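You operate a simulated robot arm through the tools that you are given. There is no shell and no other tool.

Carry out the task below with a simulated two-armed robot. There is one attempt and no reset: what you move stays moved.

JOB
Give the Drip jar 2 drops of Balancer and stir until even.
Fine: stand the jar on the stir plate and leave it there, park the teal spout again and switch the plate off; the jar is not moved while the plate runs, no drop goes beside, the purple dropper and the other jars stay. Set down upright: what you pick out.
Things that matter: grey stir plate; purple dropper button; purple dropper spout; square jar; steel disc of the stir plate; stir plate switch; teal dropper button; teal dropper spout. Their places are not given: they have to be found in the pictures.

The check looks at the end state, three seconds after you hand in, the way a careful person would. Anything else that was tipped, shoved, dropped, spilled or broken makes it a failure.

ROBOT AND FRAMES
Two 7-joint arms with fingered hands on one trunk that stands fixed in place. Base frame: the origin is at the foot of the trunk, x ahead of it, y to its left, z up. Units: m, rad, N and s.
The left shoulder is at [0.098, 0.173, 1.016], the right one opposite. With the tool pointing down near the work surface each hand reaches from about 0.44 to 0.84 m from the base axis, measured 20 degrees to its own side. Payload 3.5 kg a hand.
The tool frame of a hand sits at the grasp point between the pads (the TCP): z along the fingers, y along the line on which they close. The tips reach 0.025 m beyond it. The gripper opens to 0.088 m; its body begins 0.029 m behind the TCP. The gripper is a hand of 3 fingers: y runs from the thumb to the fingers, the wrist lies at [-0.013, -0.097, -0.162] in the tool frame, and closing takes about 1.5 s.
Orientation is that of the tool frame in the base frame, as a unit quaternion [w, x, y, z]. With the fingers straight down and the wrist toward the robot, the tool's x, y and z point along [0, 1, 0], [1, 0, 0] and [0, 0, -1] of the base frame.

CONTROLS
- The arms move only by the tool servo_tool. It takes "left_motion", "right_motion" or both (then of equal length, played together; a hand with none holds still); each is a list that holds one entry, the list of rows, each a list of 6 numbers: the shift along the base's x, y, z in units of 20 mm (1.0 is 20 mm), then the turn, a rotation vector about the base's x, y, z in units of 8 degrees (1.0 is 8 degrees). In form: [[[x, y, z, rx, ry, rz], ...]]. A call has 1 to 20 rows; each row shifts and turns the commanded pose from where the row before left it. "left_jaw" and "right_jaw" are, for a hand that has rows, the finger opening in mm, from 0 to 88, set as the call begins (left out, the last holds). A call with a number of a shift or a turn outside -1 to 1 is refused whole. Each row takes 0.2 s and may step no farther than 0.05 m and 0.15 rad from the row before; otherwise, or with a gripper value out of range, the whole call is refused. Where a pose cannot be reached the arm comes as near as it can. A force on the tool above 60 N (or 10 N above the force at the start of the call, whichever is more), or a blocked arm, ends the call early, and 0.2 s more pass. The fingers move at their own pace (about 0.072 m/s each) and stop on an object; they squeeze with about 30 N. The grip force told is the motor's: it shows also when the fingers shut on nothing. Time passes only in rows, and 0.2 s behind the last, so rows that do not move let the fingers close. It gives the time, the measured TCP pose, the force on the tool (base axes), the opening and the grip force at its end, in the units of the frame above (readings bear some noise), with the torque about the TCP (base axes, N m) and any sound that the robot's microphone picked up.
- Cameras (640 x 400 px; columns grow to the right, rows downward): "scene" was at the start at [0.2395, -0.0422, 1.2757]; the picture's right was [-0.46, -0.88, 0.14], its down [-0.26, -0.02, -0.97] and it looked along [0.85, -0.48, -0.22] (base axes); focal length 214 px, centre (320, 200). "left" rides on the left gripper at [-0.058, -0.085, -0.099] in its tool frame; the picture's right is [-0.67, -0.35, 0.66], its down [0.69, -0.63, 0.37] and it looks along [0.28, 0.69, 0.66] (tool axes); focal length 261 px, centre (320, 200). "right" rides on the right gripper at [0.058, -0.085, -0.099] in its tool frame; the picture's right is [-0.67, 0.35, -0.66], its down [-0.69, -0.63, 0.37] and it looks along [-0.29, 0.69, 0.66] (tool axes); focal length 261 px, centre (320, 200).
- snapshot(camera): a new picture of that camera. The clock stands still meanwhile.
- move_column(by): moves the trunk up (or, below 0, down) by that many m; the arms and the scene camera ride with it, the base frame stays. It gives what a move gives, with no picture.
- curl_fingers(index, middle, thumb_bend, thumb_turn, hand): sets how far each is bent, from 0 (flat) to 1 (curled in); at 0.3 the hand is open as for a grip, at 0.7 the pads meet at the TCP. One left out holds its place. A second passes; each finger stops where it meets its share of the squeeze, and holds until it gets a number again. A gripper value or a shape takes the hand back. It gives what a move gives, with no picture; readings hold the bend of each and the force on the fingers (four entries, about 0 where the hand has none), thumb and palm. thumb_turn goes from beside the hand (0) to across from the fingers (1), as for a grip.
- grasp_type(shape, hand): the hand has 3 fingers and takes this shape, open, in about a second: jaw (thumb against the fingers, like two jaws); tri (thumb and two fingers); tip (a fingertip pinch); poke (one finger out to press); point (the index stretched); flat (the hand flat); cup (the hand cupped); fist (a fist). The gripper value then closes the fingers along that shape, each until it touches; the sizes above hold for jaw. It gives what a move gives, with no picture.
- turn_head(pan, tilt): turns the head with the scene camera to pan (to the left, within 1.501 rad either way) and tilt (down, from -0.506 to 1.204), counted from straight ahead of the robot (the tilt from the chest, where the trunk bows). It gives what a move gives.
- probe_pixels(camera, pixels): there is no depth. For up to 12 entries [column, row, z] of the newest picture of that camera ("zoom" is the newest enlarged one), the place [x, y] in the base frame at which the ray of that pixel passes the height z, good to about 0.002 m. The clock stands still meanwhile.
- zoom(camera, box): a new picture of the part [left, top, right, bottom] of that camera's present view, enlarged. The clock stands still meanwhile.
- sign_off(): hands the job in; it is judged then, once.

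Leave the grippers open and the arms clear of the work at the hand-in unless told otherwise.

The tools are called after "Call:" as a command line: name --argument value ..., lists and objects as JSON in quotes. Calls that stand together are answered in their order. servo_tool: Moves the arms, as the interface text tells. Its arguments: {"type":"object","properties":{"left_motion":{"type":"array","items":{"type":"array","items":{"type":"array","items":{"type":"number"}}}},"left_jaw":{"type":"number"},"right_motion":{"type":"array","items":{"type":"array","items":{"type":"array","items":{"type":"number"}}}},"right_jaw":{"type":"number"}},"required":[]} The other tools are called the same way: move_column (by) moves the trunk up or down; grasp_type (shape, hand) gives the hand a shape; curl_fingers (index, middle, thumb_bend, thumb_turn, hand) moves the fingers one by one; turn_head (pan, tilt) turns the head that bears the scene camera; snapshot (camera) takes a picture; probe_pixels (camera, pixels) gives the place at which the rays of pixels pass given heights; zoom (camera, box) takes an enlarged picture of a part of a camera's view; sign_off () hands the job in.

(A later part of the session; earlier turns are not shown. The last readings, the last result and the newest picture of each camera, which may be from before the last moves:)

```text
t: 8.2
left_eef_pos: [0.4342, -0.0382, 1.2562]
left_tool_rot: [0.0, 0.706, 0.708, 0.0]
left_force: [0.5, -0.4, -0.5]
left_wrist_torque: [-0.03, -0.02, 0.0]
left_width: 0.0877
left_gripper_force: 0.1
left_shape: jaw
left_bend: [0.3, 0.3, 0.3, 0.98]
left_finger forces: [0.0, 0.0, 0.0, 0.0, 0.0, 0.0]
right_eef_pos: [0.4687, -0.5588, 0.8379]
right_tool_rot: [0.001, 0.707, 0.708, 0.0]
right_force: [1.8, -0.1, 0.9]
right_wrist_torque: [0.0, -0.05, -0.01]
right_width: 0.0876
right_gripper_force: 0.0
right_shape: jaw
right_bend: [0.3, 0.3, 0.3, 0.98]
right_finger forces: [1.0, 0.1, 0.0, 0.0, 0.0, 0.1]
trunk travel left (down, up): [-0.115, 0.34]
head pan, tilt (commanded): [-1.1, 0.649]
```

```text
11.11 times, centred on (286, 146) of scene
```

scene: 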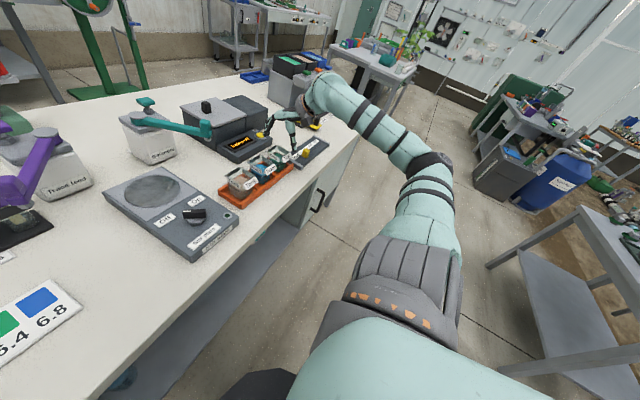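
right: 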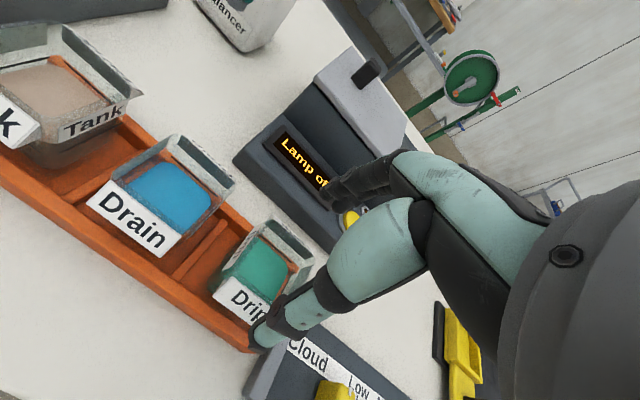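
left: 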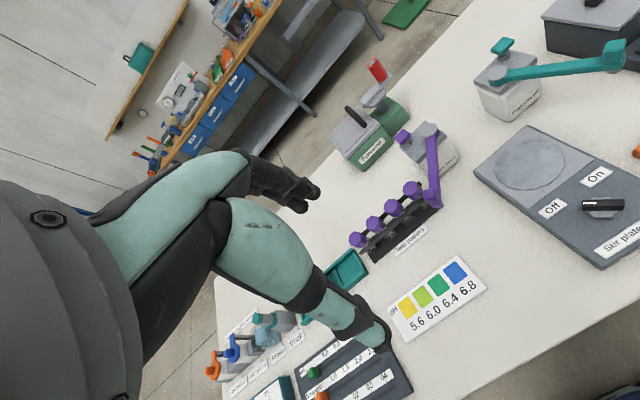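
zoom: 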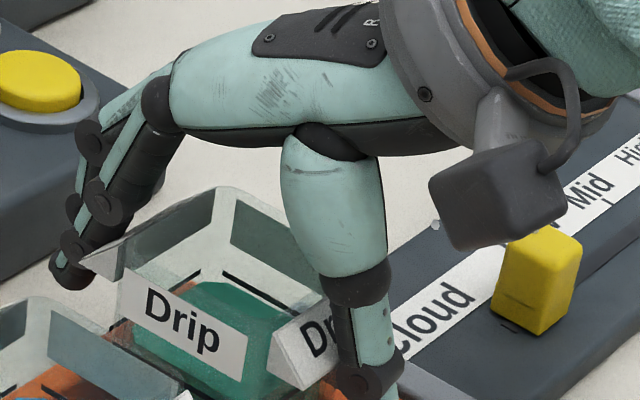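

The index finger's knuckle is brushing the back label. I shift the hand 3 mm forward (+x) to centre it, then lower 5 mm, watching the forces.

Call:
servo_tool --right_motion '[[[0.08, 0, 0, 0, 0, 0], [0.07, 0, 0, 0, 0, 0], [0, 0, 0, 0, 0, 0]]]'

Call:
zoom --camera "right" --box '[190, 140, 450, 380]'

Call:
zoom --camera "scene" --box '[250, 128, 314, 176]'

```text
t: 9.0
left_eef_pos: [0.4331, -0.0393, 1.2544]
left_tool_rot: [0.0, 0.706, 0.708, 0.0]
left_force: [0.2, 0.1, 0.6]
left_wrist_torque: [0.01, 0.0, 0.0]
left_width: 0.0878
left_gripper_force: 0.1
left_shape: jaw
left_bend: [0.3, 0.3, 0.3, 0.98]
left_finger forces: [0.0, 0.0, 0.0, 0.0, 0.0, 0.1]
right_eef_pos: [0.4713, -0.5586, 0.8386]
right_tool_rot: [0.001, 0.706, 0.708, 0.0]
right_force: [-1.2, -1.0, 0.5]
right_wrist_torque: [0.02, 0.0, -0.02]
right_width: 0.088
right_gripper_force: 0.1
right_shape: jaw
right_bend: [0.3, 0.3, 0.3, 0.98]
right_finger forces: [0.3, 0.1, 0.0, 0.1, 0.7, 0.1]
trunk travel left (down, up): [-0.115, 0.34]
head pan, tilt (commanded): [-1.1, 0.649]
```

```text
1.67 times, centred on (320, 260) of right
```

zoom: 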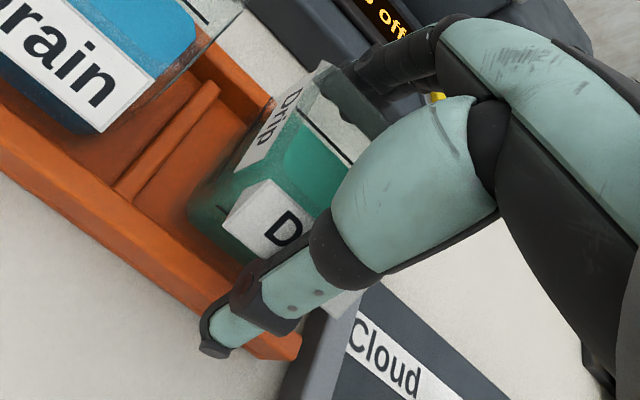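

```text
8.33 times, centred on (282, 152) of scene
```

zoom: 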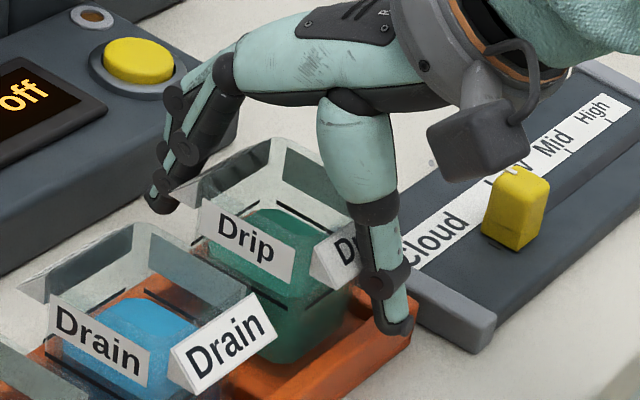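

Now thumb (0.7 N) and index (0.3 N) both just touch the labels, so the hand is centred but the fit is tight. I open the fingers a bit wider (bend 0.22) before lowering.

Call:
curl_fingers --hand "right" --index 0.22 --middle 0.22 --thumb_bend 0.22

Call:
zoom --camera "scene" --box '[250, 128, 314, 176]'

Call:
zoom --camera "right" --box '[190, 140, 450, 380]'

```text
t: 10.0
left_eef_pos: [0.4336, -0.0391, 1.2547]
left_tool_rot: [-0.001, 0.706, 0.708, 0.0]
left_force: [0.8, -0.3, 0.0]
left_wrist_torque: [0.01, -0.02, -0.01]
left_width: 0.0878
left_gripper_force: 0.1
left_shape: jaw
left_bend: [0.3, 0.3, 0.3, 0.98]
left_finger forces: [0.1, 0.0, 0.0, 0.0, 0.0, 0.1]
right_eef_pos: [0.4712, -0.5591, 0.8385]
right_tool_rot: [0.001, 0.707, 0.708, 0.0]
right_force: [-0.6, -0.7, -0.1]
right_wrist_torque: [-0.01, 0.05, -0.02]
right_width: 0.0998
right_gripper_force: 0.0
right_shape: fingers
right_bend: [0.22, 0.22, 0.22, 0.98]
right_finger forces: [0.1, 0.1, 0.0, 0.0, 0.0, 0.1]
trunk travel left (down, up): [-0.115, 0.34]
head pan, tilt (commanded): [-1.1, 0.649]
```

```text
8.33 times, centred on (282, 152) of scene
```

zoom: 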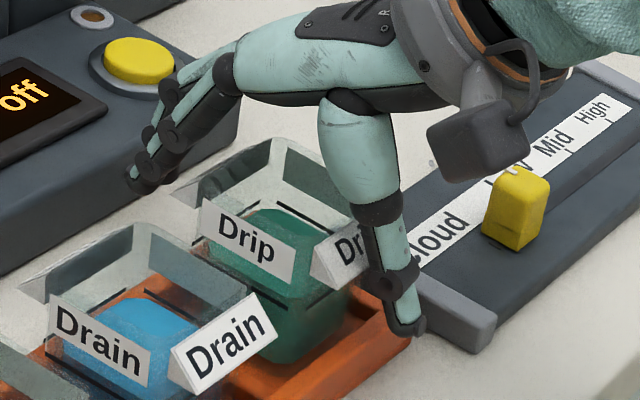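

```text
1.67 times, centred on (320, 260) of right
```

zoom: 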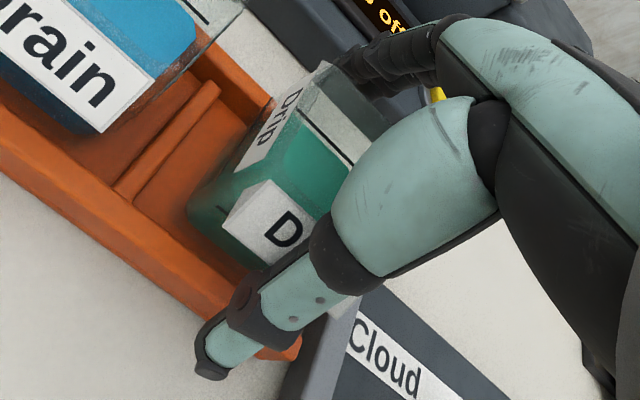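

All fingers are free. I lower 7 mm to z≈0.831 (tips ≈0.806, above the rack walls at ≈0.80).

Call:
servo_tool --right_motion '[[[0, 0, -0.2, 0, 0, 0], [0, 0, -0.18, 0, 0, 0], [0, 0, 0, 0, 0, 0]]]'

Call:
zoom --camera "scene" --box '[250, 128, 314, 176]'

```text
t: 10.8
left_eef_pos: [0.434, -0.0402, 1.2562]
left_tool_rot: [0.0, 0.707, 0.707, 0.0]
left_force: [0.3, 0.2, 1.1]
left_wrist_torque: [0.03, 0.01, -0.02]
left_width: 0.0877
left_gripper_force: 0.1
left_shape: jaw
left_bend: [0.3, 0.3, 0.3, 0.98]
left_finger forces: [0.0, 0.0, 0.0, 0.0, 0.0, 0.1]
right_eef_pos: [0.4714, -0.5602, 0.8312]
right_tool_rot: [0.001, 0.707, 0.708, 0.0]
right_force: [-1.0, -0.1, -0.2]
right_wrist_torque: [0.0, -0.03, -0.02]
right_width: 0.1
right_gripper_force: 0.7
right_shape: fingers
right_bend: [0.22, 0.22, 0.22, 0.98]
right_finger forces: [0.1, 0.1, 0.0, 0.0, 0.4, 0.1]
trunk travel left (down, up): [-0.115, 0.34]
head pan, tilt (commanded): [-1.1, 0.649]
```

```text
8.33 times, centred on (282, 152) of scene
```

zoom: 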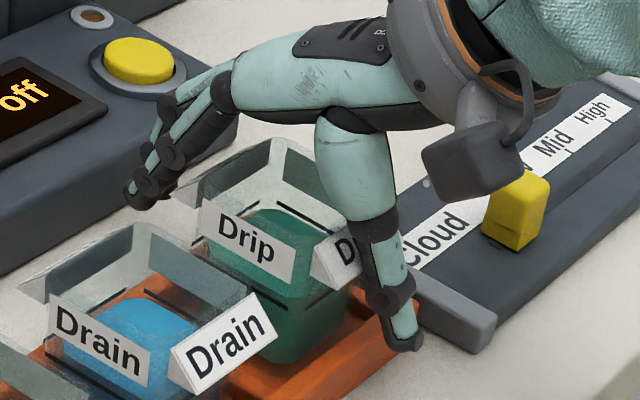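

Only a trace of contact (thumb 0.4 N). I now close the hand on the jar with the arm holding still for 2 s.

Call:
servo_tool --right_motion '[[[0, 0, 0, 0, 0, 0], [0, 0, 0, 0, 0, 0], [0, 0, 0, 0, 0, 0], [0, 0, 0, 0, 0, 0], [0, 0, 0, 0, 0, 0], [0, 0, 0, 0, 0, 0], [0, 0, 0, 0, 0, 0], [0, 0, 0, 0, 0, 0], [0, 0, 0, 0, 0, 0]]]' --right_jaw 0

Call:
zoom --camera "scene" --box '[250, 128, 314, 176]'

Call:
zoom --camera "right" --box '[190, 140, 450, 380]'

```text
t: 12.8
left_eef_pos: [0.4356, -0.0389, 1.2557]
left_tool_rot: [0.0, 0.707, 0.707, -0.001]
left_force: [0.0, -0.7, 0.2]
left_wrist_torque: [-0.02, -0.04, 0.02]
left_width: 0.0876
left_gripper_force: 0.0
left_shape: jaw
left_bend: [0.3, 0.3, 0.3, 0.98]
left_finger forces: [0.0, 0.0, 0.1, 0.0, 0.0, 0.0]
right_eef_pos: [0.4731, -0.5591, 0.8299]
right_tool_rot: [0.001, 0.707, 0.707, 0.0]
right_force: [1.1, 0.8, 2.7]
right_wrist_torque: [-0.08, -0.1, -0.03]
right_width: 0.0503
right_gripper_force: 30.0
right_shape: jaw
right_bend: [0.27, 0.48, 0.6, 0.98]
right_finger forces: [37.4, 18.7, 0.1, 0.0, 56.8, 0.1]
trunk travel left (down, up): [-0.115, 0.34]
head pan, tilt (commanded): [-1.1, 0.649]
```

```text
8.33 times, centred on (282, 152) of scene
```

zoom: 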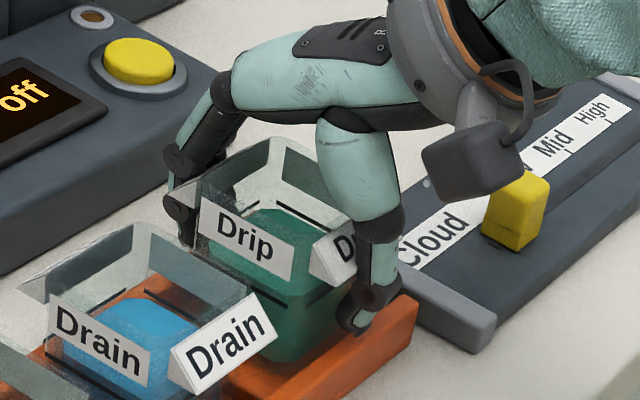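

```text
1.67 times, centred on (320, 260) of right
```

zoom: 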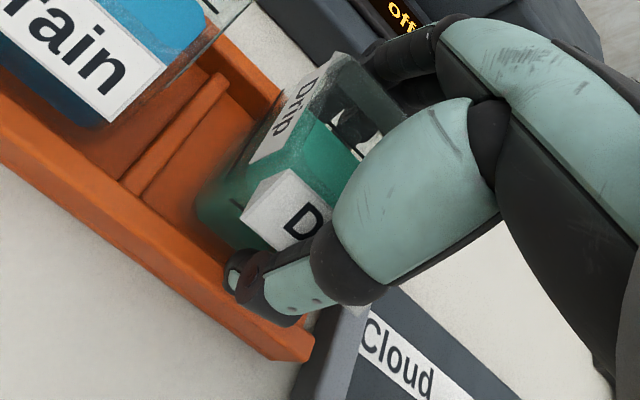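

The hand holds: width 50 mm, thumb 57 N against index 37 N + middle 19 N. I lift slowly by 15 mm and check.

Call:
servo_tool --right_motion '[[[0, 0, 0.25, 0, 0, 0], [0, 0, 0.25, 0, 0, 0], [0, 0, 0.25, 0, 0, 0], [0, 0, 0, 0, 0, 0]]]'

Call:
zoom --camera "scene" --box '[250, 128, 314, 176]'

Call:
zoom --camera "right" --box '[190, 140, 450, 380]'

```text
t: 13.8
left_eef_pos: [0.4336, -0.04, 1.2556]
left_tool_rot: [0.0, 0.706, 0.708, 0.001]
left_force: [-0.1, -0.9, 0.2]
left_wrist_torque: [-0.01, 0.01, 0.01]
left_width: 0.088
left_gripper_force: 0.1
left_shape: jaw
left_bend: [0.3, 0.3, 0.3, 0.98]
left_finger forces: [0.0, 0.0, 0.0, 0.1, 0.1, 0.0]
right_eef_pos: [0.4728, -0.5608, 0.8445]
right_tool_rot: [0.001, 0.706, 0.708, 0.0]
right_force: [-0.2, -0.9, -0.9]
right_wrist_torque: [-0.01, 0.01, 0.01]
right_width: 0.0498
right_gripper_force: 30.3
right_shape: jaw
right_bend: [0.27, 0.48, 0.6, 0.98]
right_finger forces: [37.5, 18.9, 0.0, 0.1, 56.6, 0.0]
trunk travel left (down, up): [-0.115, 0.34]
head pan, tilt (commanded): [-1.1, 0.649]
```

```text
8.33 times, centred on (282, 152) of scene
```

zoom: 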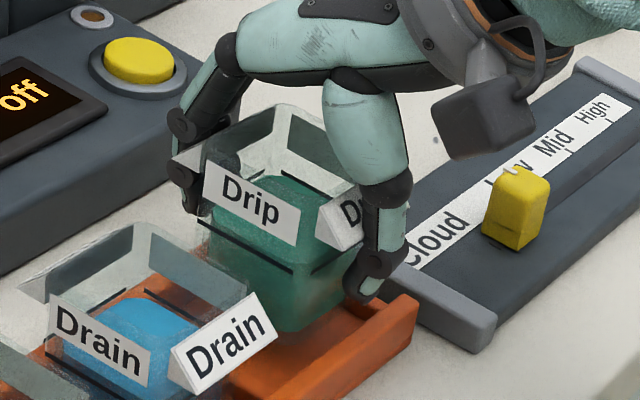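

```text
1.67 times, centred on (320, 260) of right
```

zoom: 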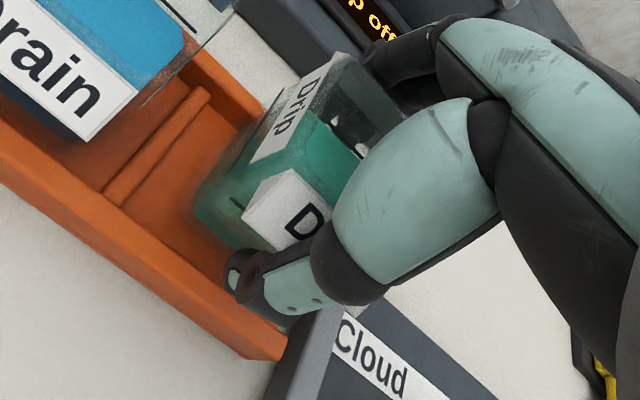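

The jar lifts upright and firmly held. I raise it to z≈1.0, so it clears the teal spout knob (top ≈0.935), and turn the head back to the plate.

Call:
servo_tool --right_motion '[[[0, 0, 0.5, 0, 0, 0], [0, 0, 0.8, 0, 0, 0], [0, 0, 1, 0, 0, 0], [0, 0, 1, 0, 0, 0], [0, 0, 1, 0, 0, 0], [0, 0, 1, 0, 0, 0], [0, 0, 1, 0, 0, 0], [0, 0, 0.8, 0, 0, 0], [0, 0, 0.6, 0, 0, 0], [0, 0, 0, 0, 0, 0]]]'

Call:
turn_head --pan -0.5 --tilt 0.6

Call:
snapshot --camera "scene"

Call:
snapshot --camera "left"

Call:
snapshot --camera "right"

```text
t: 16.0
left_eef_pos: [0.4331, -0.0393, 1.2564]
left_tool_rot: [0.0, 0.706, 0.708, 0.001]
left_force: [-0.2, -0.2, -0.4]
left_wrist_torque: [-0.02, 0.0, 0.0]
left_width: 0.0877
left_gripper_force: 0.0
left_shape: jaw
left_bend: [0.3, 0.3, 0.3, 0.98]
left_finger forces: [0.0, 0.0, 0.0, 0.1, 0.0, 0.0]
right_eef_pos: [0.4726, -0.5612, 0.9991]
right_tool_rot: [0.001, 0.707, 0.708, 0.0]
right_force: [0.6, 0.3, -1.7]
right_wrist_torque: [0.01, -0.01, 0.04]
right_width: 0.0493
right_gripper_force: 30.5
right_shape: jaw
right_bend: [0.26, 0.48, 0.6, 0.98]
right_finger forces: [36.6, 19.3, 0.0, 0.0, 56.1, 0.0]
trunk travel left (down, up): [-0.115, 0.34]
head pan, tilt (commanded): [-1.1, 0.649]
```

```text
t: 17.0
left_eef_pos: [0.4348, -0.0404, 1.2552]
left_tool_rot: [0.0, 0.707, 0.708, 0.0]
left_force: [0.3, 0.1, -0.6]
left_wrist_torque: [-0.01, 0.0, -0.03]
left_width: 0.0877
left_gripper_force: 0.0
left_shape: jaw
left_bend: [0.3, 0.3, 0.3, 0.98]
left_finger forces: [0.0, 0.0, 0.0, 0.0, 0.1, 0.0]
right_eef_pos: [0.4729, -0.5598, 1.0]
right_tool_rot: [0.0, 0.707, 0.707, 0.0]
right_force: [-0.1, 0.2, -0.9]
right_wrist_torque: [0.0, 0.01, 0.01]
right_width: 0.0495
right_gripper_force: 30.2
right_shape: jaw
right_bend: [0.26, 0.48, 0.6, 0.98]
right_finger forces: [36.7, 19.3, 0.0, 0.1, 56.1, 0.0]
trunk travel left (down, up): [-0.115, 0.34]
head pan, tilt (commanded): [-0.499, 0.6]
```

```text
taken
```

scene: 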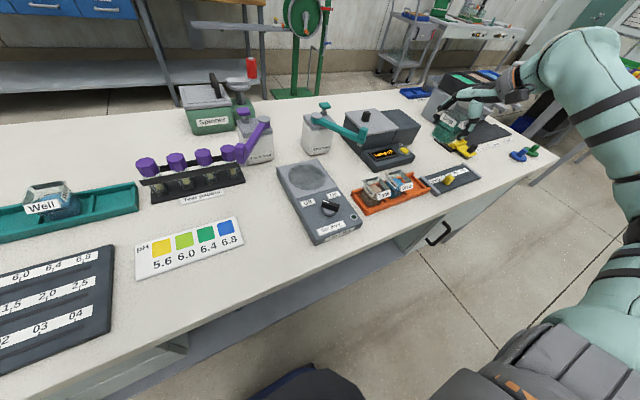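

```text
taken
```

left: 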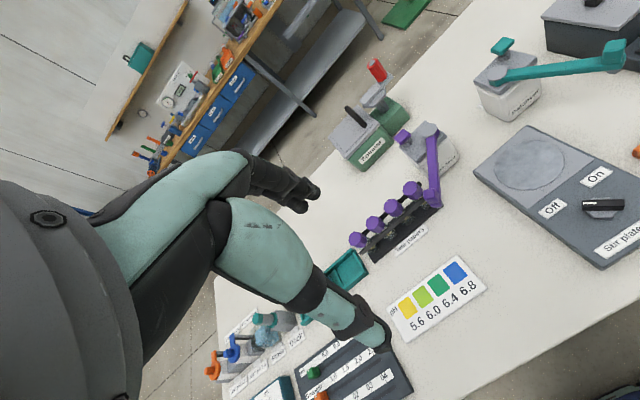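

```text
taken
```

right: 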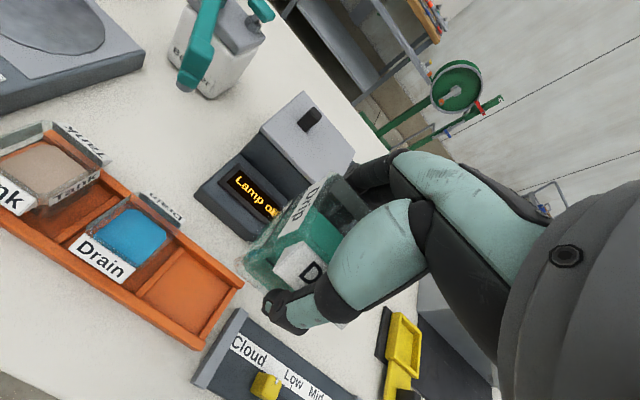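

The jar is out and the rack is undisturbed. I check where the purple spout ends, to keep clear of it.

Call:
zoom --camera "scene" --box '[220, 95, 300, 165]'

Call:
zoom --camera "left" --box '[380, 115, 476, 215]'

Call:
zoom --camera "scene" --box '[420, 60, 540, 160]'

```text
5.71 times, centred on (260, 130) of scene
```

zoom: 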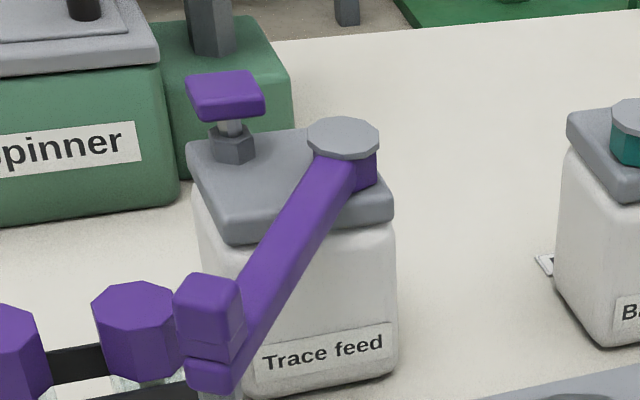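

```text
4.00 times, centred on (428, 165) of left
```

zoom: 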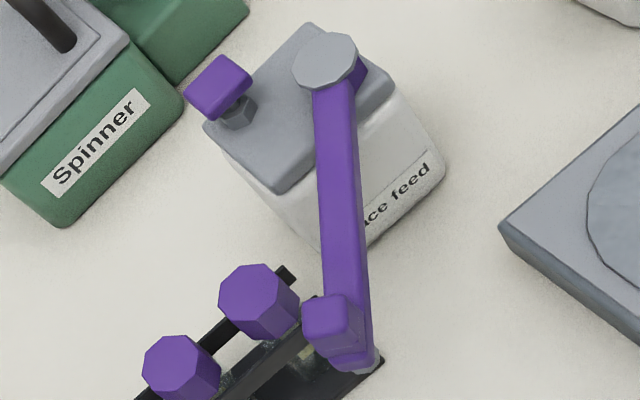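

```text
4.00 times, centred on (480, 110) of scene
```

zoom: 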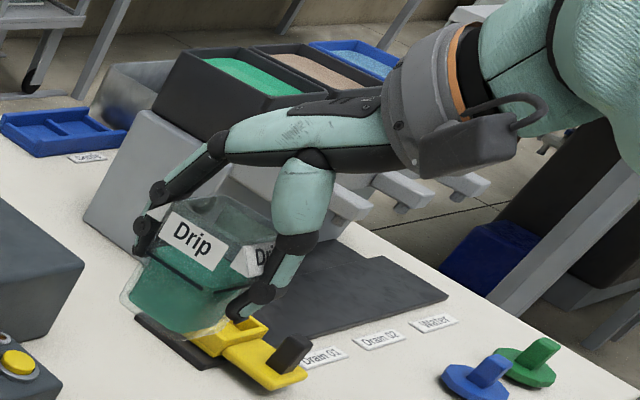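

Probing the purple block top (scene (240.2,146.3), left (430,193)).

Call:
probe_pixels --camera "scene" --pixels '[[240.2, 146.3, 0.88], [240.2, 146.3, 0.94]]'

Call:
probe_pixels --camera "left" --pixels '[[430, 193, 0.88], [430, 193, 0.94]]'

```text
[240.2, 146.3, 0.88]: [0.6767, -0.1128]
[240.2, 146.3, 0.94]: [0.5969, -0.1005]
```

```text
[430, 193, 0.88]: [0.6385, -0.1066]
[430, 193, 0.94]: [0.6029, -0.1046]
```

The purple knob is at ≈(0.608,-0.104,0.932), well away. I carry the jar at z=1.0 to above the disc (TCP ≈ (0.590,-0.257)).

Call:
servo_tool --right_motion '[[[0.19, 0.5, 0, 0, 0, 0], [0.31, 0.8, 0, 0, 0, 0], [0.37, 0.95, 0, 0, 0, 0], [0.37, 0.95, 0, 0, 0, 0], [0.37, 0.95, 0, 0, 0, 0], [0.37, 0.95, 0, 0, 0, 0], [0.37, 0.95, 0, 0, 0, 0], [0.37, 0.95, 0, 0, 0, 0], [0.37, 0.95, 0, 0, 0, 0], [0.37, 0.95, 0, 0, 0, 0], [0.37, 0.95, 0, 0, 0, 0], [0.37, 0.95, 0, 0, 0, 0], [0.37, 0.95, 0, 0, 0, 0], [0.37, 0.95, 0, 0, 0, 0], [0.37, 0.95, 0, 0, 0, 0], [0.37, 0.95, 0, 0, 0, 0], [0.17, 0.55, 0, 0, 0, 0], [0, 0, 0, 0, 0, 0]]]'

Call:
snapshot --camera "scene"

Call:
snapshot --camera "right"

Call:
snapshot --camera "left"

```text
t: 20.8
left_eef_pos: [0.4332, -0.0382, 1.257]
left_tool_rot: [0.0, 0.707, 0.708, 0.0]
left_force: [0.0, -0.2, 0.4]
left_wrist_torque: [0.0, -0.01, -0.03]
left_width: 0.0876
left_gripper_force: 0.1
left_shape: jaw
left_bend: [0.3, 0.3, 0.3, 0.98]
left_finger forces: [0.0, 0.0, 0.0, 0.0, 0.0, 0.0]
right_eef_pos: [0.5873, -0.2583, 0.9987]
right_tool_rot: [0.001, 0.706, 0.708, 0.0]
right_force: [-0.4, 0.6, -0.7]
right_wrist_torque: [0.02, 0.03, -0.01]
right_width: 0.0497
right_gripper_force: 29.9
right_shape: jaw
right_bend: [0.26, 0.48, 0.61, 0.98]
right_finger forces: [35.3, 20.2, 0.0, 0.0, 55.5, 0.0]
trunk travel left (down, up): [-0.115, 0.34]
head pan, tilt (commanded): [-0.499, 0.6]
```

```text
taken
```

scene: 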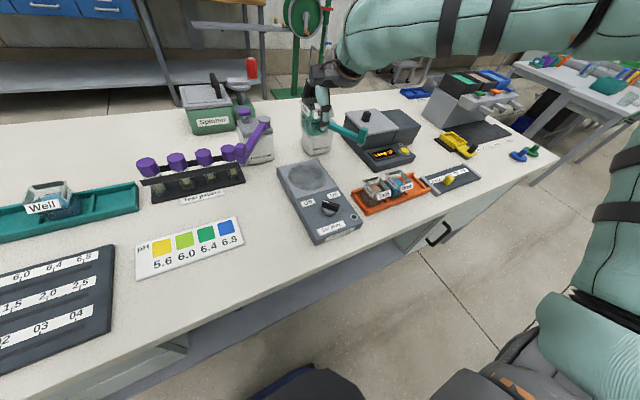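

```text
taken
```

right: 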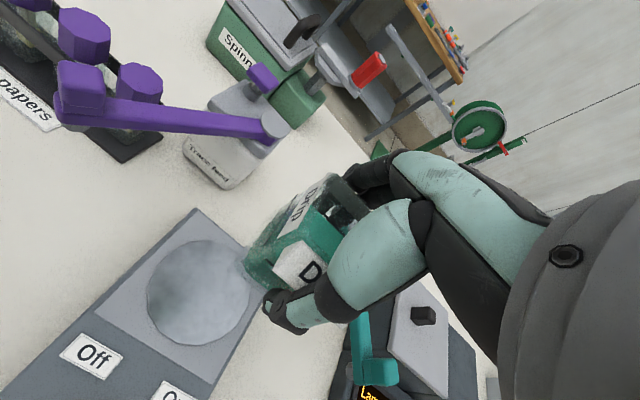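

```text
taken
```

left: 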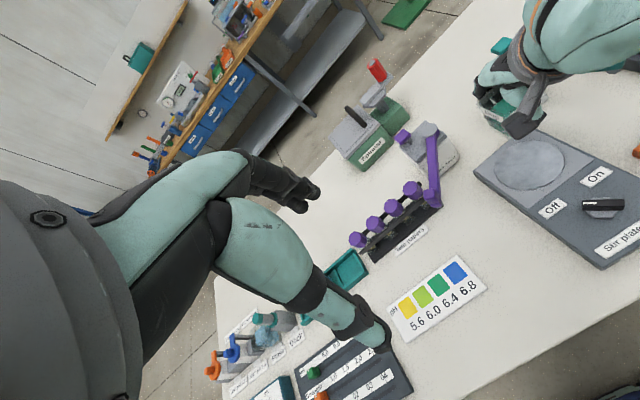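

The jar hangs above the disc area. I zoom on it in all three cameras to find its centre and bottom relative to the TCP (0.587,-0.258,0.999).

Call:
zoom --camera "scene" --box '[290, 70, 350, 160]'

Call:
zoom --camera "right" --box '[225, 160, 385, 340]'

Call:
zoom --camera "left" --box '[460, 60, 560, 150]'

```text
4.44 times, centred on (320, 115) of scene
```

zoom: 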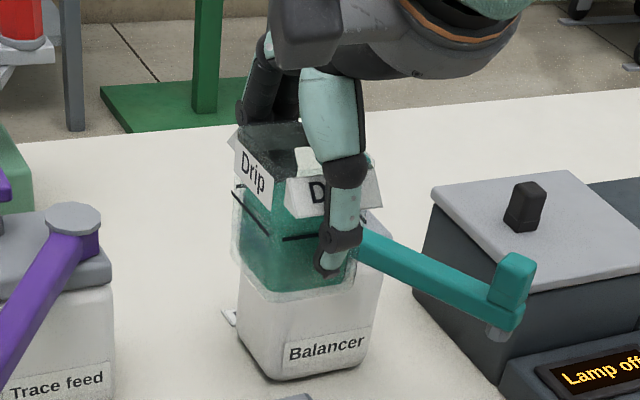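

```text
2.22 times, centred on (305, 250) of right
```

zoom: 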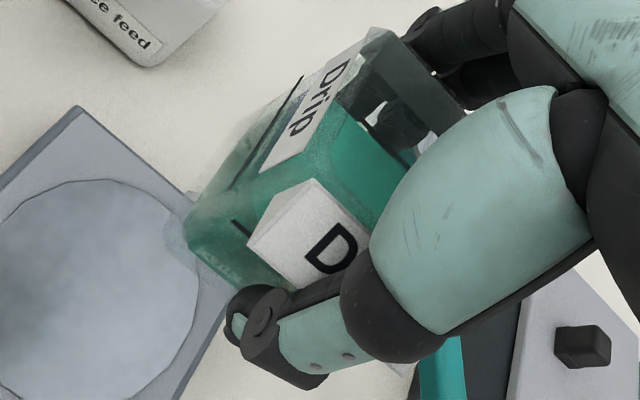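

```text
4.44 times, centred on (510, 105) of left
```

zoom: 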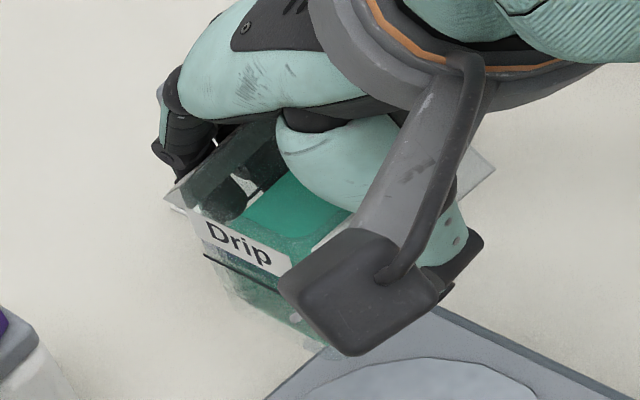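

Probing the front label's corners (scene bottom-left (313.2,117.9), top-left (312.8,110.5); right (272.1,269.4), (301.4,241)) and the left label's near-bottom corner (scene (308.7,113.9), right (278,236.5)).

Call:
probe_pixels --camera "scene" --pixels '[[313.2, 117.9, 0.98], [313.2, 117.9, 1.04], [312.8, 110.5, 0.98], [312.8, 110.5, 1.04], [308.7, 113.9, 0.98], [308.7, 113.9, 1.04]]'

Call:
probe_pixels --camera "right" --pixels '[[272.1, 269.4, 0.98], [272.1, 269.4, 1.04], [301.4, 241, 0.98], [301.4, 241, 1.04], [278, 236.5, 0.98], [278, 236.5, 1.04], [245, 262, 0.9], [245, 262, 0.98]]'

```text
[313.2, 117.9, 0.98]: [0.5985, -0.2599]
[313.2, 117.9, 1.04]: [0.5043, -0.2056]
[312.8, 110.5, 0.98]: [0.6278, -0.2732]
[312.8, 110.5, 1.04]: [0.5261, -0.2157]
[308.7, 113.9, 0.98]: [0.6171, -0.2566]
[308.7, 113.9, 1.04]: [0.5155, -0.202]
```

```text
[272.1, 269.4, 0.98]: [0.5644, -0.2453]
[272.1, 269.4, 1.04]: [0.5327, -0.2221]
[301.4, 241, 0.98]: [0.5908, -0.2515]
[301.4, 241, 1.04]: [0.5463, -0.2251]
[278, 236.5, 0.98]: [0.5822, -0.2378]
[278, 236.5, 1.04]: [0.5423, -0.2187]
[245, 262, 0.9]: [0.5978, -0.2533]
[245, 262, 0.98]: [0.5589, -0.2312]
```

The jar centre is ≈(0.585,-0.256), within 2 mm of the disc centre. I lower it by 0.118 m to leave ≈2 cm to the disc, then check.

Call:
servo_tool --right_motion '[[[0.04, 0, -0.6, 0, 0, 0], [0.04, -0.04, -0.9, 0, 0, 0], [0, 0, -1, 0, 0, 0], [0, 0, -1, 0, 0, 0], [0, 0, -1, 0, 0, 0], [0, 0, -0.8, 0, 0, 0], [0, 0, -0.6, 0, 0, 0], [0, 0, 0, 0, 0, 0]]]'

Call:
zoom --camera "scene" --box '[270, 110, 370, 230]'

Call:
snapshot --camera "right"

```text
t: 22.6
left_eef_pos: [0.4328, -0.0397, 1.2565]
left_tool_rot: [0.0, 0.706, 0.708, 0.0]
left_force: [0.6, 0.3, 0.1]
left_wrist_torque: [-0.02, 0.04, -0.01]
left_width: 0.0877
left_gripper_force: 0.0
left_shape: jaw
left_bend: [0.3, 0.3, 0.3, 0.98]
left_finger forces: [0.0, 0.0, 0.1, 0.0, 0.1, 0.0]
right_eef_pos: [0.5915, -0.2568, 0.8802]
right_tool_rot: [0.001, 0.707, 0.708, 0.0]
right_force: [0.2, 0.6, -1.7]
right_wrist_torque: [0.02, -0.01, -0.01]
right_width: 0.049
right_gripper_force: 30.1
right_shape: jaw
right_bend: [0.26, 0.49, 0.61, 0.98]
right_finger forces: [34.8, 20.4, 0.1, 0.0, 55.1, 0.1]
trunk travel left (down, up): [-0.115, 0.34]
head pan, tilt (commanded): [-0.499, 0.6]
```

```text
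3.33 times, centred on (320, 170) of scene
```

zoom: 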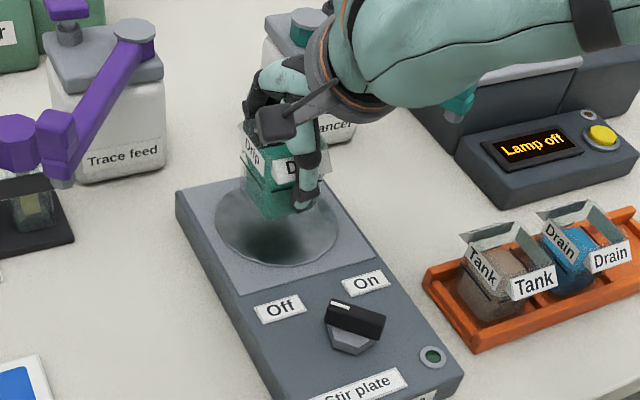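

```text
taken
```

right: 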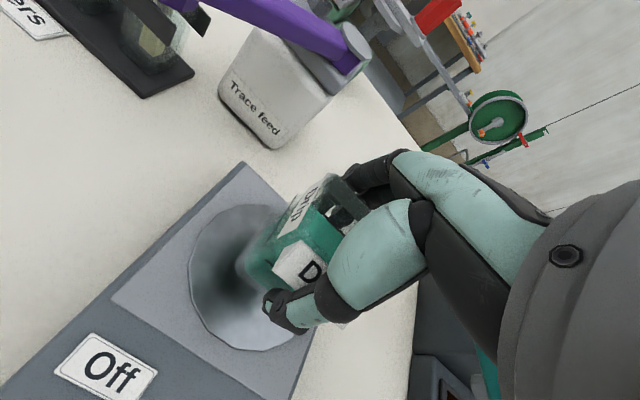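

Good: the jar hangs over the disc, the spout is untouched. I lower another 12 mm slowly.

Call:
servo_tool --right_motion '[[[0, 0, -0.2, 0, 0, 0], [0, 0, -0.2, 0, 0, 0], [0, 0, -0.2, 0, 0, 0], [0, 0, 0, 0, 0, 0]]]'

Call:
zoom --camera "scene" --box '[300, 140, 350, 190]'

Call:
zoom --camera "right" --box '[180, 160, 340, 350]'

```text
t: 23.6
left_eef_pos: [0.4336, -0.0391, 1.2558]
left_tool_rot: [0.001, 0.707, 0.708, 0.0]
left_force: [0.3, 0.5, -0.4]
left_wrist_torque: [0.02, -0.03, 0.02]
left_width: 0.0877
left_gripper_force: 0.0
left_shape: jaw
left_bend: [0.3, 0.3, 0.3, 0.98]
left_finger forces: [0.0, 0.1, 0.0, 0.0, 0.0, 0.1]
right_eef_pos: [0.591, -0.2577, 0.8689]
right_tool_rot: [0.001, 0.706, 0.708, -0.001]
right_force: [-0.2, -0.3, -1.3]
right_wrist_torque: [-0.02, 0.02, -0.02]
right_width: 0.0491
right_gripper_force: 29.9
right_shape: jaw
right_bend: [0.26, 0.49, 0.61, 0.98]
right_finger forces: [34.8, 20.6, 0.0, 0.0, 55.2, 0.1]
trunk travel left (down, up): [-0.115, 0.34]
head pan, tilt (commanded): [-0.499, 0.6]
```

```text
8.00 times, centred on (325, 165) of scene
```

zoom: 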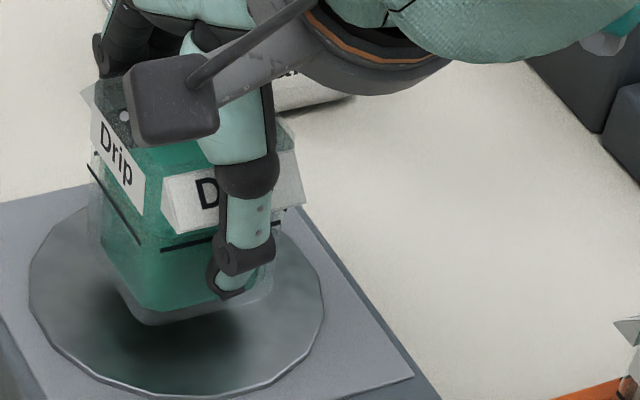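

```text
2.11 times, centred on (260, 255) of right
```

zoom: 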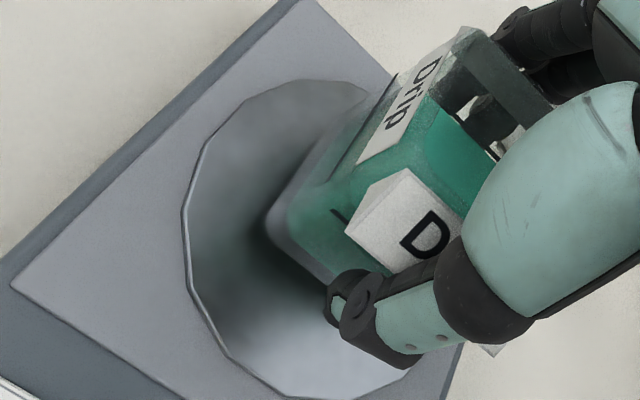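

Still ≈8–10 mm above the disc. I lower in small 2 mm steps, reading the force.

Call:
servo_tool --right_motion '[[[0, 0, -0.1, 0, 0, 0], [0, 0, -0.1, 0, 0, 0], [0, 0, -0.1, 0, 0, 0], [0, 0, 0, 0, 0, 0]]]'

Call:
zoom --camera "scene" --box '[300, 140, 350, 190]'

```text
t: 24.6
left_eef_pos: [0.4342, -0.0388, 1.2549]
left_tool_rot: [0.001, 0.706, 0.708, 0.0]
left_force: [-0.4, -0.1, 0.1]
left_wrist_torque: [0.04, -0.01, -0.02]
left_width: 0.0879
left_gripper_force: 0.1
left_shape: jaw
left_bend: [0.3, 0.3, 0.3, 0.98]
left_finger forces: [0.0, 0.0, 0.0, 0.0, 0.0, 0.1]
right_eef_pos: [0.5918, -0.2581, 0.8641]
right_tool_rot: [0.001, 0.706, 0.708, 0.0]
right_force: [1.1, -1.0, -1.3]
right_wrist_torque: [0.02, 0.0, -0.03]
right_width: 0.0491
right_gripper_force: 29.3
right_shape: jaw
right_bend: [0.26, 0.49, 0.61, 0.98]
right_finger forces: [34.7, 20.6, 0.0, 0.0, 55.3, 0.1]
trunk travel left (down, up): [-0.115, 0.34]
head pan, tilt (commanded): [-0.499, 0.6]
```

```text
8.00 times, centred on (325, 165) of scene
```

zoom: 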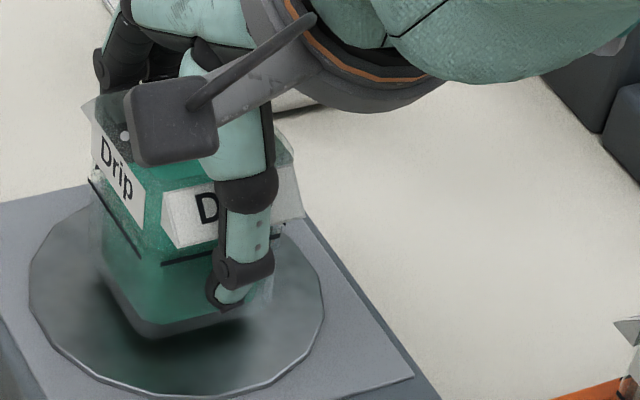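

Nearly there — a few mm shadow gap remains. Two more 1.5 mm steps.

Call:
servo_tool --right_motion '[[[0, 0, -0.08, 0, 0, 0], [0, 0, -0.07, 0, 0, 0], [0, 0, 0, 0, 0, 0]]]'

Call:
zoom --camera "scene" --box '[300, 140, 350, 190]'

```text
t: 25.4
left_eef_pos: [0.4345, -0.0395, 1.2553]
left_tool_rot: [0.0, 0.707, 0.708, 0.0]
left_force: [-0.1, -0.8, -0.1]
left_wrist_torque: [-0.01, -0.02, 0.01]
left_width: 0.0876
left_gripper_force: 0.0
left_shape: jaw
left_bend: [0.3, 0.3, 0.3, 0.98]
left_finger forces: [0.0, 0.0, 0.0, 0.0, 0.0, 0.1]
right_eef_pos: [0.5921, -0.258, 0.8596]
right_tool_rot: [0.002, 0.707, 0.708, 0.0]
right_force: [-0.2, 0.1, 3.0]
right_wrist_torque: [0.01, -0.06, 0.01]
right_width: 0.0493
right_gripper_force: 30.4
right_shape: jaw
right_bend: [0.26, 0.49, 0.61, 0.98]
right_finger forces: [34.9, 20.5, 0.0, 0.0, 55.4, 0.0]
trunk travel left (down, up): [-0.115, 0.34]
head pan, tilt (commanded): [-0.499, 0.6]
```

```text
8.00 times, centred on (325, 165) of scene
```

zoom: 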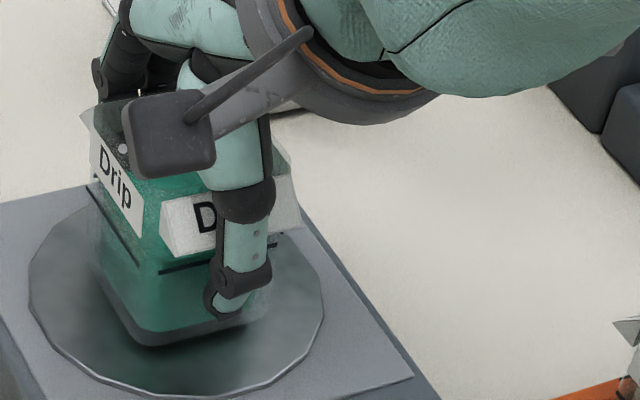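

The force rose by ≈4 N: the jar stands on the disc. I open all fingers together to bend 0.2 (index is at 0.26 already, so a plain "88 mm" would push it inward).

Call:
curl_fingers --hand "right" --index 0.2 --middle 0.2 --thumb_bend 0.2

Call:
zoom --camera "scene" --box '[300, 140, 350, 190]'

Call:
zoom --camera "right" --box '[180, 160, 400, 350]'

```text
t: 26.4
left_eef_pos: [0.4336, -0.0392, 1.256]
left_tool_rot: [0.0, 0.707, 0.707, 0.0]
left_force: [-0.1, -0.7, -0.4]
left_wrist_torque: [-0.01, 0.03, 0.02]
left_width: 0.0878
left_gripper_force: 0.1
left_shape: jaw
left_bend: [0.3, 0.3, 0.3, 0.98]
left_finger forces: [0.0, 0.0, 0.0, 0.0, 0.0, 0.0]
right_eef_pos: [0.5905, -0.2581, 0.859]
right_tool_rot: [0.001, 0.706, 0.708, 0.001]
right_force: [0.4, -0.4, 0.2]
right_wrist_torque: [0.01, 0.0, -0.02]
right_width: 0.103
right_gripper_force: 0.1
right_shape: fingers
right_bend: [0.2, 0.2, 0.2, 1.0]
right_finger forces: [0.3, 0.0, 0.1, 0.0, 0.0, 0.0]
trunk travel left (down, up): [-0.115, 0.34]
head pan, tilt (commanded): [-0.499, 0.6]
```

```text
8.00 times, centred on (325, 165) of scene
```

zoom: 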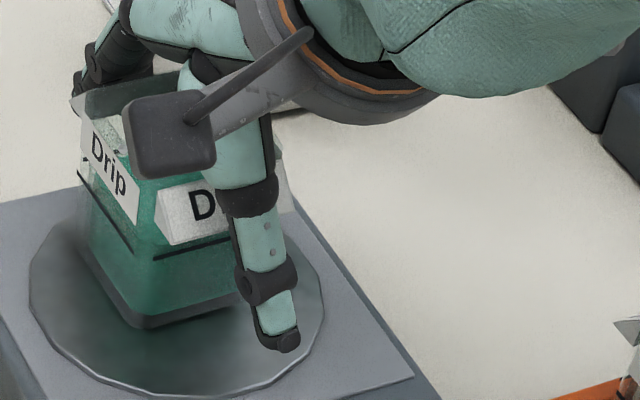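

```text
2.11 times, centred on (290, 255) of right
```

zoom: 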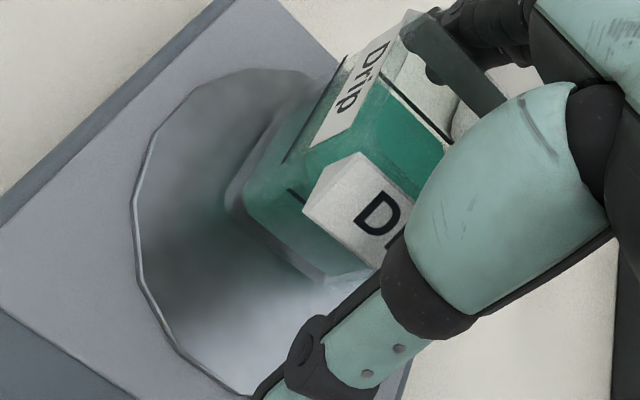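

Released; the jar slid a few mm toward the fingers (index still reads 0.3 N). I shift the hand 3 mm forward (+x) to free the index before rising.

Call:
servo_tool --right_motion '[[[0.08, 0, 0, 0, 0, 0], [0.08, 0, 0, 0, 0, 0], [0, 0, 0, 0, 0, 0]]]'

Call:
zoom --camera "scene" --box '[300, 140, 350, 190]'

Call:
zoom --camera "right" --box '[180, 160, 400, 350]'

```text
t: 27.2
left_eef_pos: [0.4338, -0.0392, 1.2552]
left_tool_rot: [0.0, 0.707, 0.707, 0.0]
left_force: [0.8, 0.2, 0.0]
left_wrist_torque: [-0.04, 0.0, -0.03]
left_width: 0.0877
left_gripper_force: 0.1
left_shape: jaw
left_bend: [0.3, 0.3, 0.3, 0.98]
left_finger forces: [0.1, 0.0, 0.0, 0.0, 0.0, 0.0]
right_eef_pos: [0.5941, -0.2575, 0.8607]
right_tool_rot: [0.001, 0.706, 0.708, 0.0]
right_force: [0.5, -0.6, -0.3]
right_wrist_torque: [0.0, -0.02, 0.02]
right_width: 0.1031
right_gripper_force: 0.0
right_shape: fingers
right_bend: [0.2, 0.2, 0.2, 1.0]
right_finger forces: [0.1, 0.0, 0.0, 0.0, 0.1, 0.0]
trunk travel left (down, up): [-0.115, 0.34]
head pan, tilt (commanded): [-0.499, 0.6]
```

```text
8.00 times, centred on (325, 165) of scene
```

zoom: 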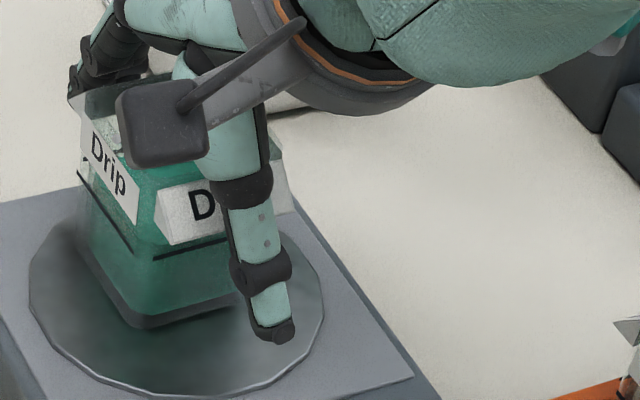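

```text
2.11 times, centred on (290, 255) of right
```

zoom: 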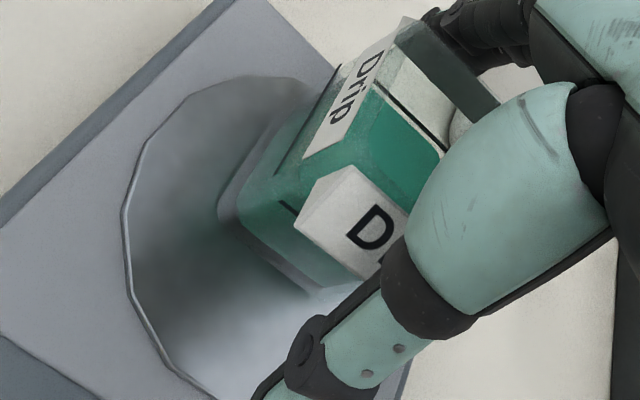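

All contacts are free and the jar stayed put. I rise slowly 12 mm and check, then higher.

Call:
servo_tool --right_motion '[[[0, 0, 0.2, 0, 0, 0], [0, 0, 0.2, 0, 0, 0], [0, 0, 0.2, 0, 0, 0], [0, 0, 0, 0, 0, 0]]]'

Call:
zoom --camera "scene" --box '[300, 140, 350, 190]'

```text
t: 28.2
left_eef_pos: [0.4339, -0.0395, 1.2564]
left_tool_rot: [0.0, 0.706, 0.708, 0.001]
left_force: [0.4, 0.1, 0.3]
left_wrist_torque: [0.01, 0.0, -0.01]
left_width: 0.0878
left_gripper_force: 0.0
left_shape: jaw
left_bend: [0.3, 0.3, 0.3, 0.98]
left_finger forces: [0.0, 0.1, 0.0, 0.1, 0.1, 0.1]
right_eef_pos: [0.5934, -0.2576, 0.8733]
right_tool_rot: [0.001, 0.706, 0.708, 0.0]
right_force: [-0.3, 0.4, -0.3]
right_wrist_torque: [-0.01, 0.0, 0.03]
right_width: 0.1028
right_gripper_force: 0.0
right_shape: fingers
right_bend: [0.2, 0.2, 0.2, 1.0]
right_finger forces: [0.0, 0.1, 0.0, 0.0, 0.0, 0.0]
trunk travel left (down, up): [-0.115, 0.34]
head pan, tilt (commanded): [-0.499, 0.6]
```

```text
8.00 times, centred on (325, 165) of scene
```

zoom: 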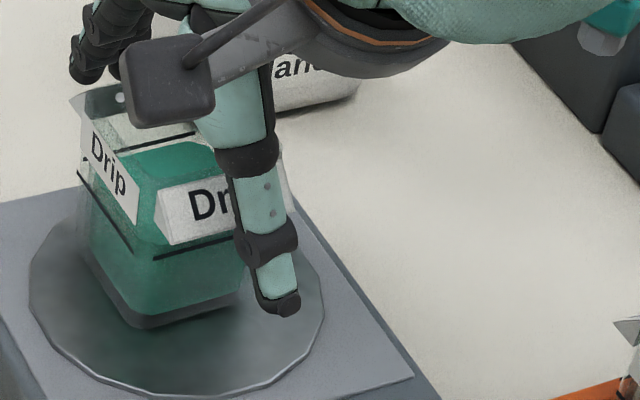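

No forces, jar unmoved. I rise to z≈1.03 and move away to the right/back for an unobstructed view.

Call:
servo_tool --right_motion '[[[0, 0, 0.8, 0, 0, 0], [0, 0, 1, 0, 0, 0], [0, 0, 1, 0, 0, 0], [0, 0, 1, 0, 0, 0], [0, 0, 1, 0, 0, 0], [0, 0, 1, 0, 0, 0], [0, 0, 1, 0, 0, 0], [0, 0, 1, 0, 0, 0], [-0.5, -1, 0, 0, 0, 0], [-0.5, -1, 0, 0, 0, 0], [-0.5, -1, 0, 0, 0, 0], [-0.5, -1, 0, 0, 0, 0], [-0.5, -1, 0, 0, 0, 0], [-0.5, -1, 0, 0, 0, 0], [-0.5, -1, 0, 0, 0, 0], [-0.5, -1, 0, 0, 0, 0], [-0.5, -1, 0, 0, 0, 0], [-0.5, -1, 0, 0, 0, 0], [0, 0, 0, 0, 0, 0]]]'

Call:
snapshot --camera "scene"

Call:
snapshot --camera "right"

Call:
zoom --camera "scene" --box '[270, 130, 350, 210]'

```text
t: 32.2
left_eef_pos: [0.4345, -0.039, 1.2557]
left_tool_rot: [0.001, 0.706, 0.708, -0.001]
left_force: [0.4, -0.1, 0.0]
left_wrist_torque: [0.01, 0.01, 0.0]
left_width: 0.088
left_gripper_force: 0.1
left_shape: jaw
left_bend: [0.3, 0.3, 0.3, 0.98]
left_finger forces: [0.0, 0.0, 0.0, 0.1, 0.1, 0.1]
right_eef_pos: [0.4925, -0.4573, 1.0288]
right_tool_rot: [0.001, 0.707, 0.707, 0.0]
right_force: [0.1, -0.2, -0.9]
right_wrist_torque: [-0.02, -0.01, 0.0]
right_width: 0.1032
right_gripper_force: 0.1
right_shape: fingers
right_bend: [0.2, 0.2, 0.2, 1.0]
right_finger forces: [0.0, 0.0, 0.1, 0.1, 0.0, 0.1]
trunk travel left (down, up): [-0.115, 0.34]
head pan, tilt (commanded): [-0.499, 0.6]
```

```text
taken
```

scene: 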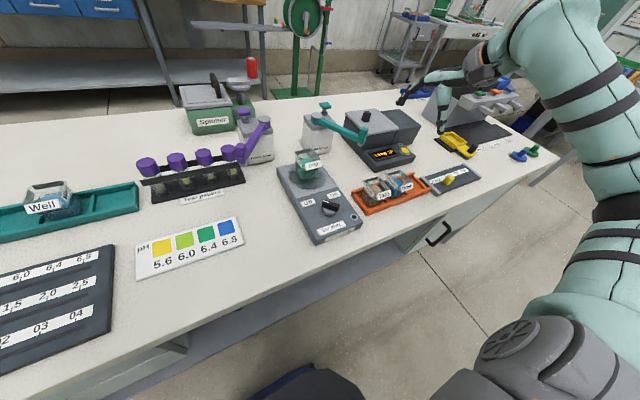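

```text
taken
```

right: 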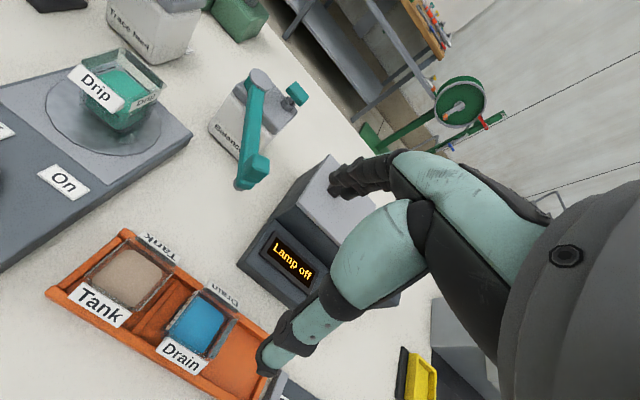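

```text
5.00 times, centred on (310, 170) of scene
```

zoom: 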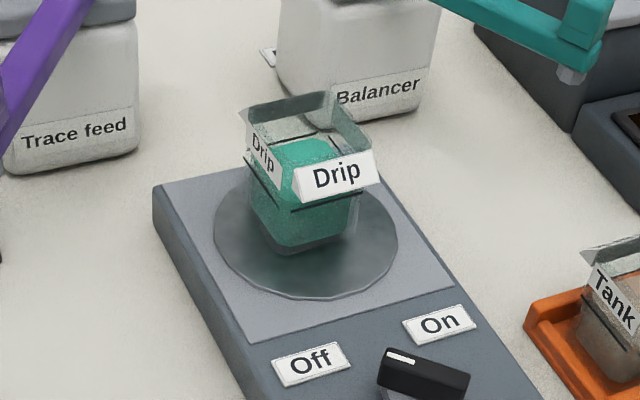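

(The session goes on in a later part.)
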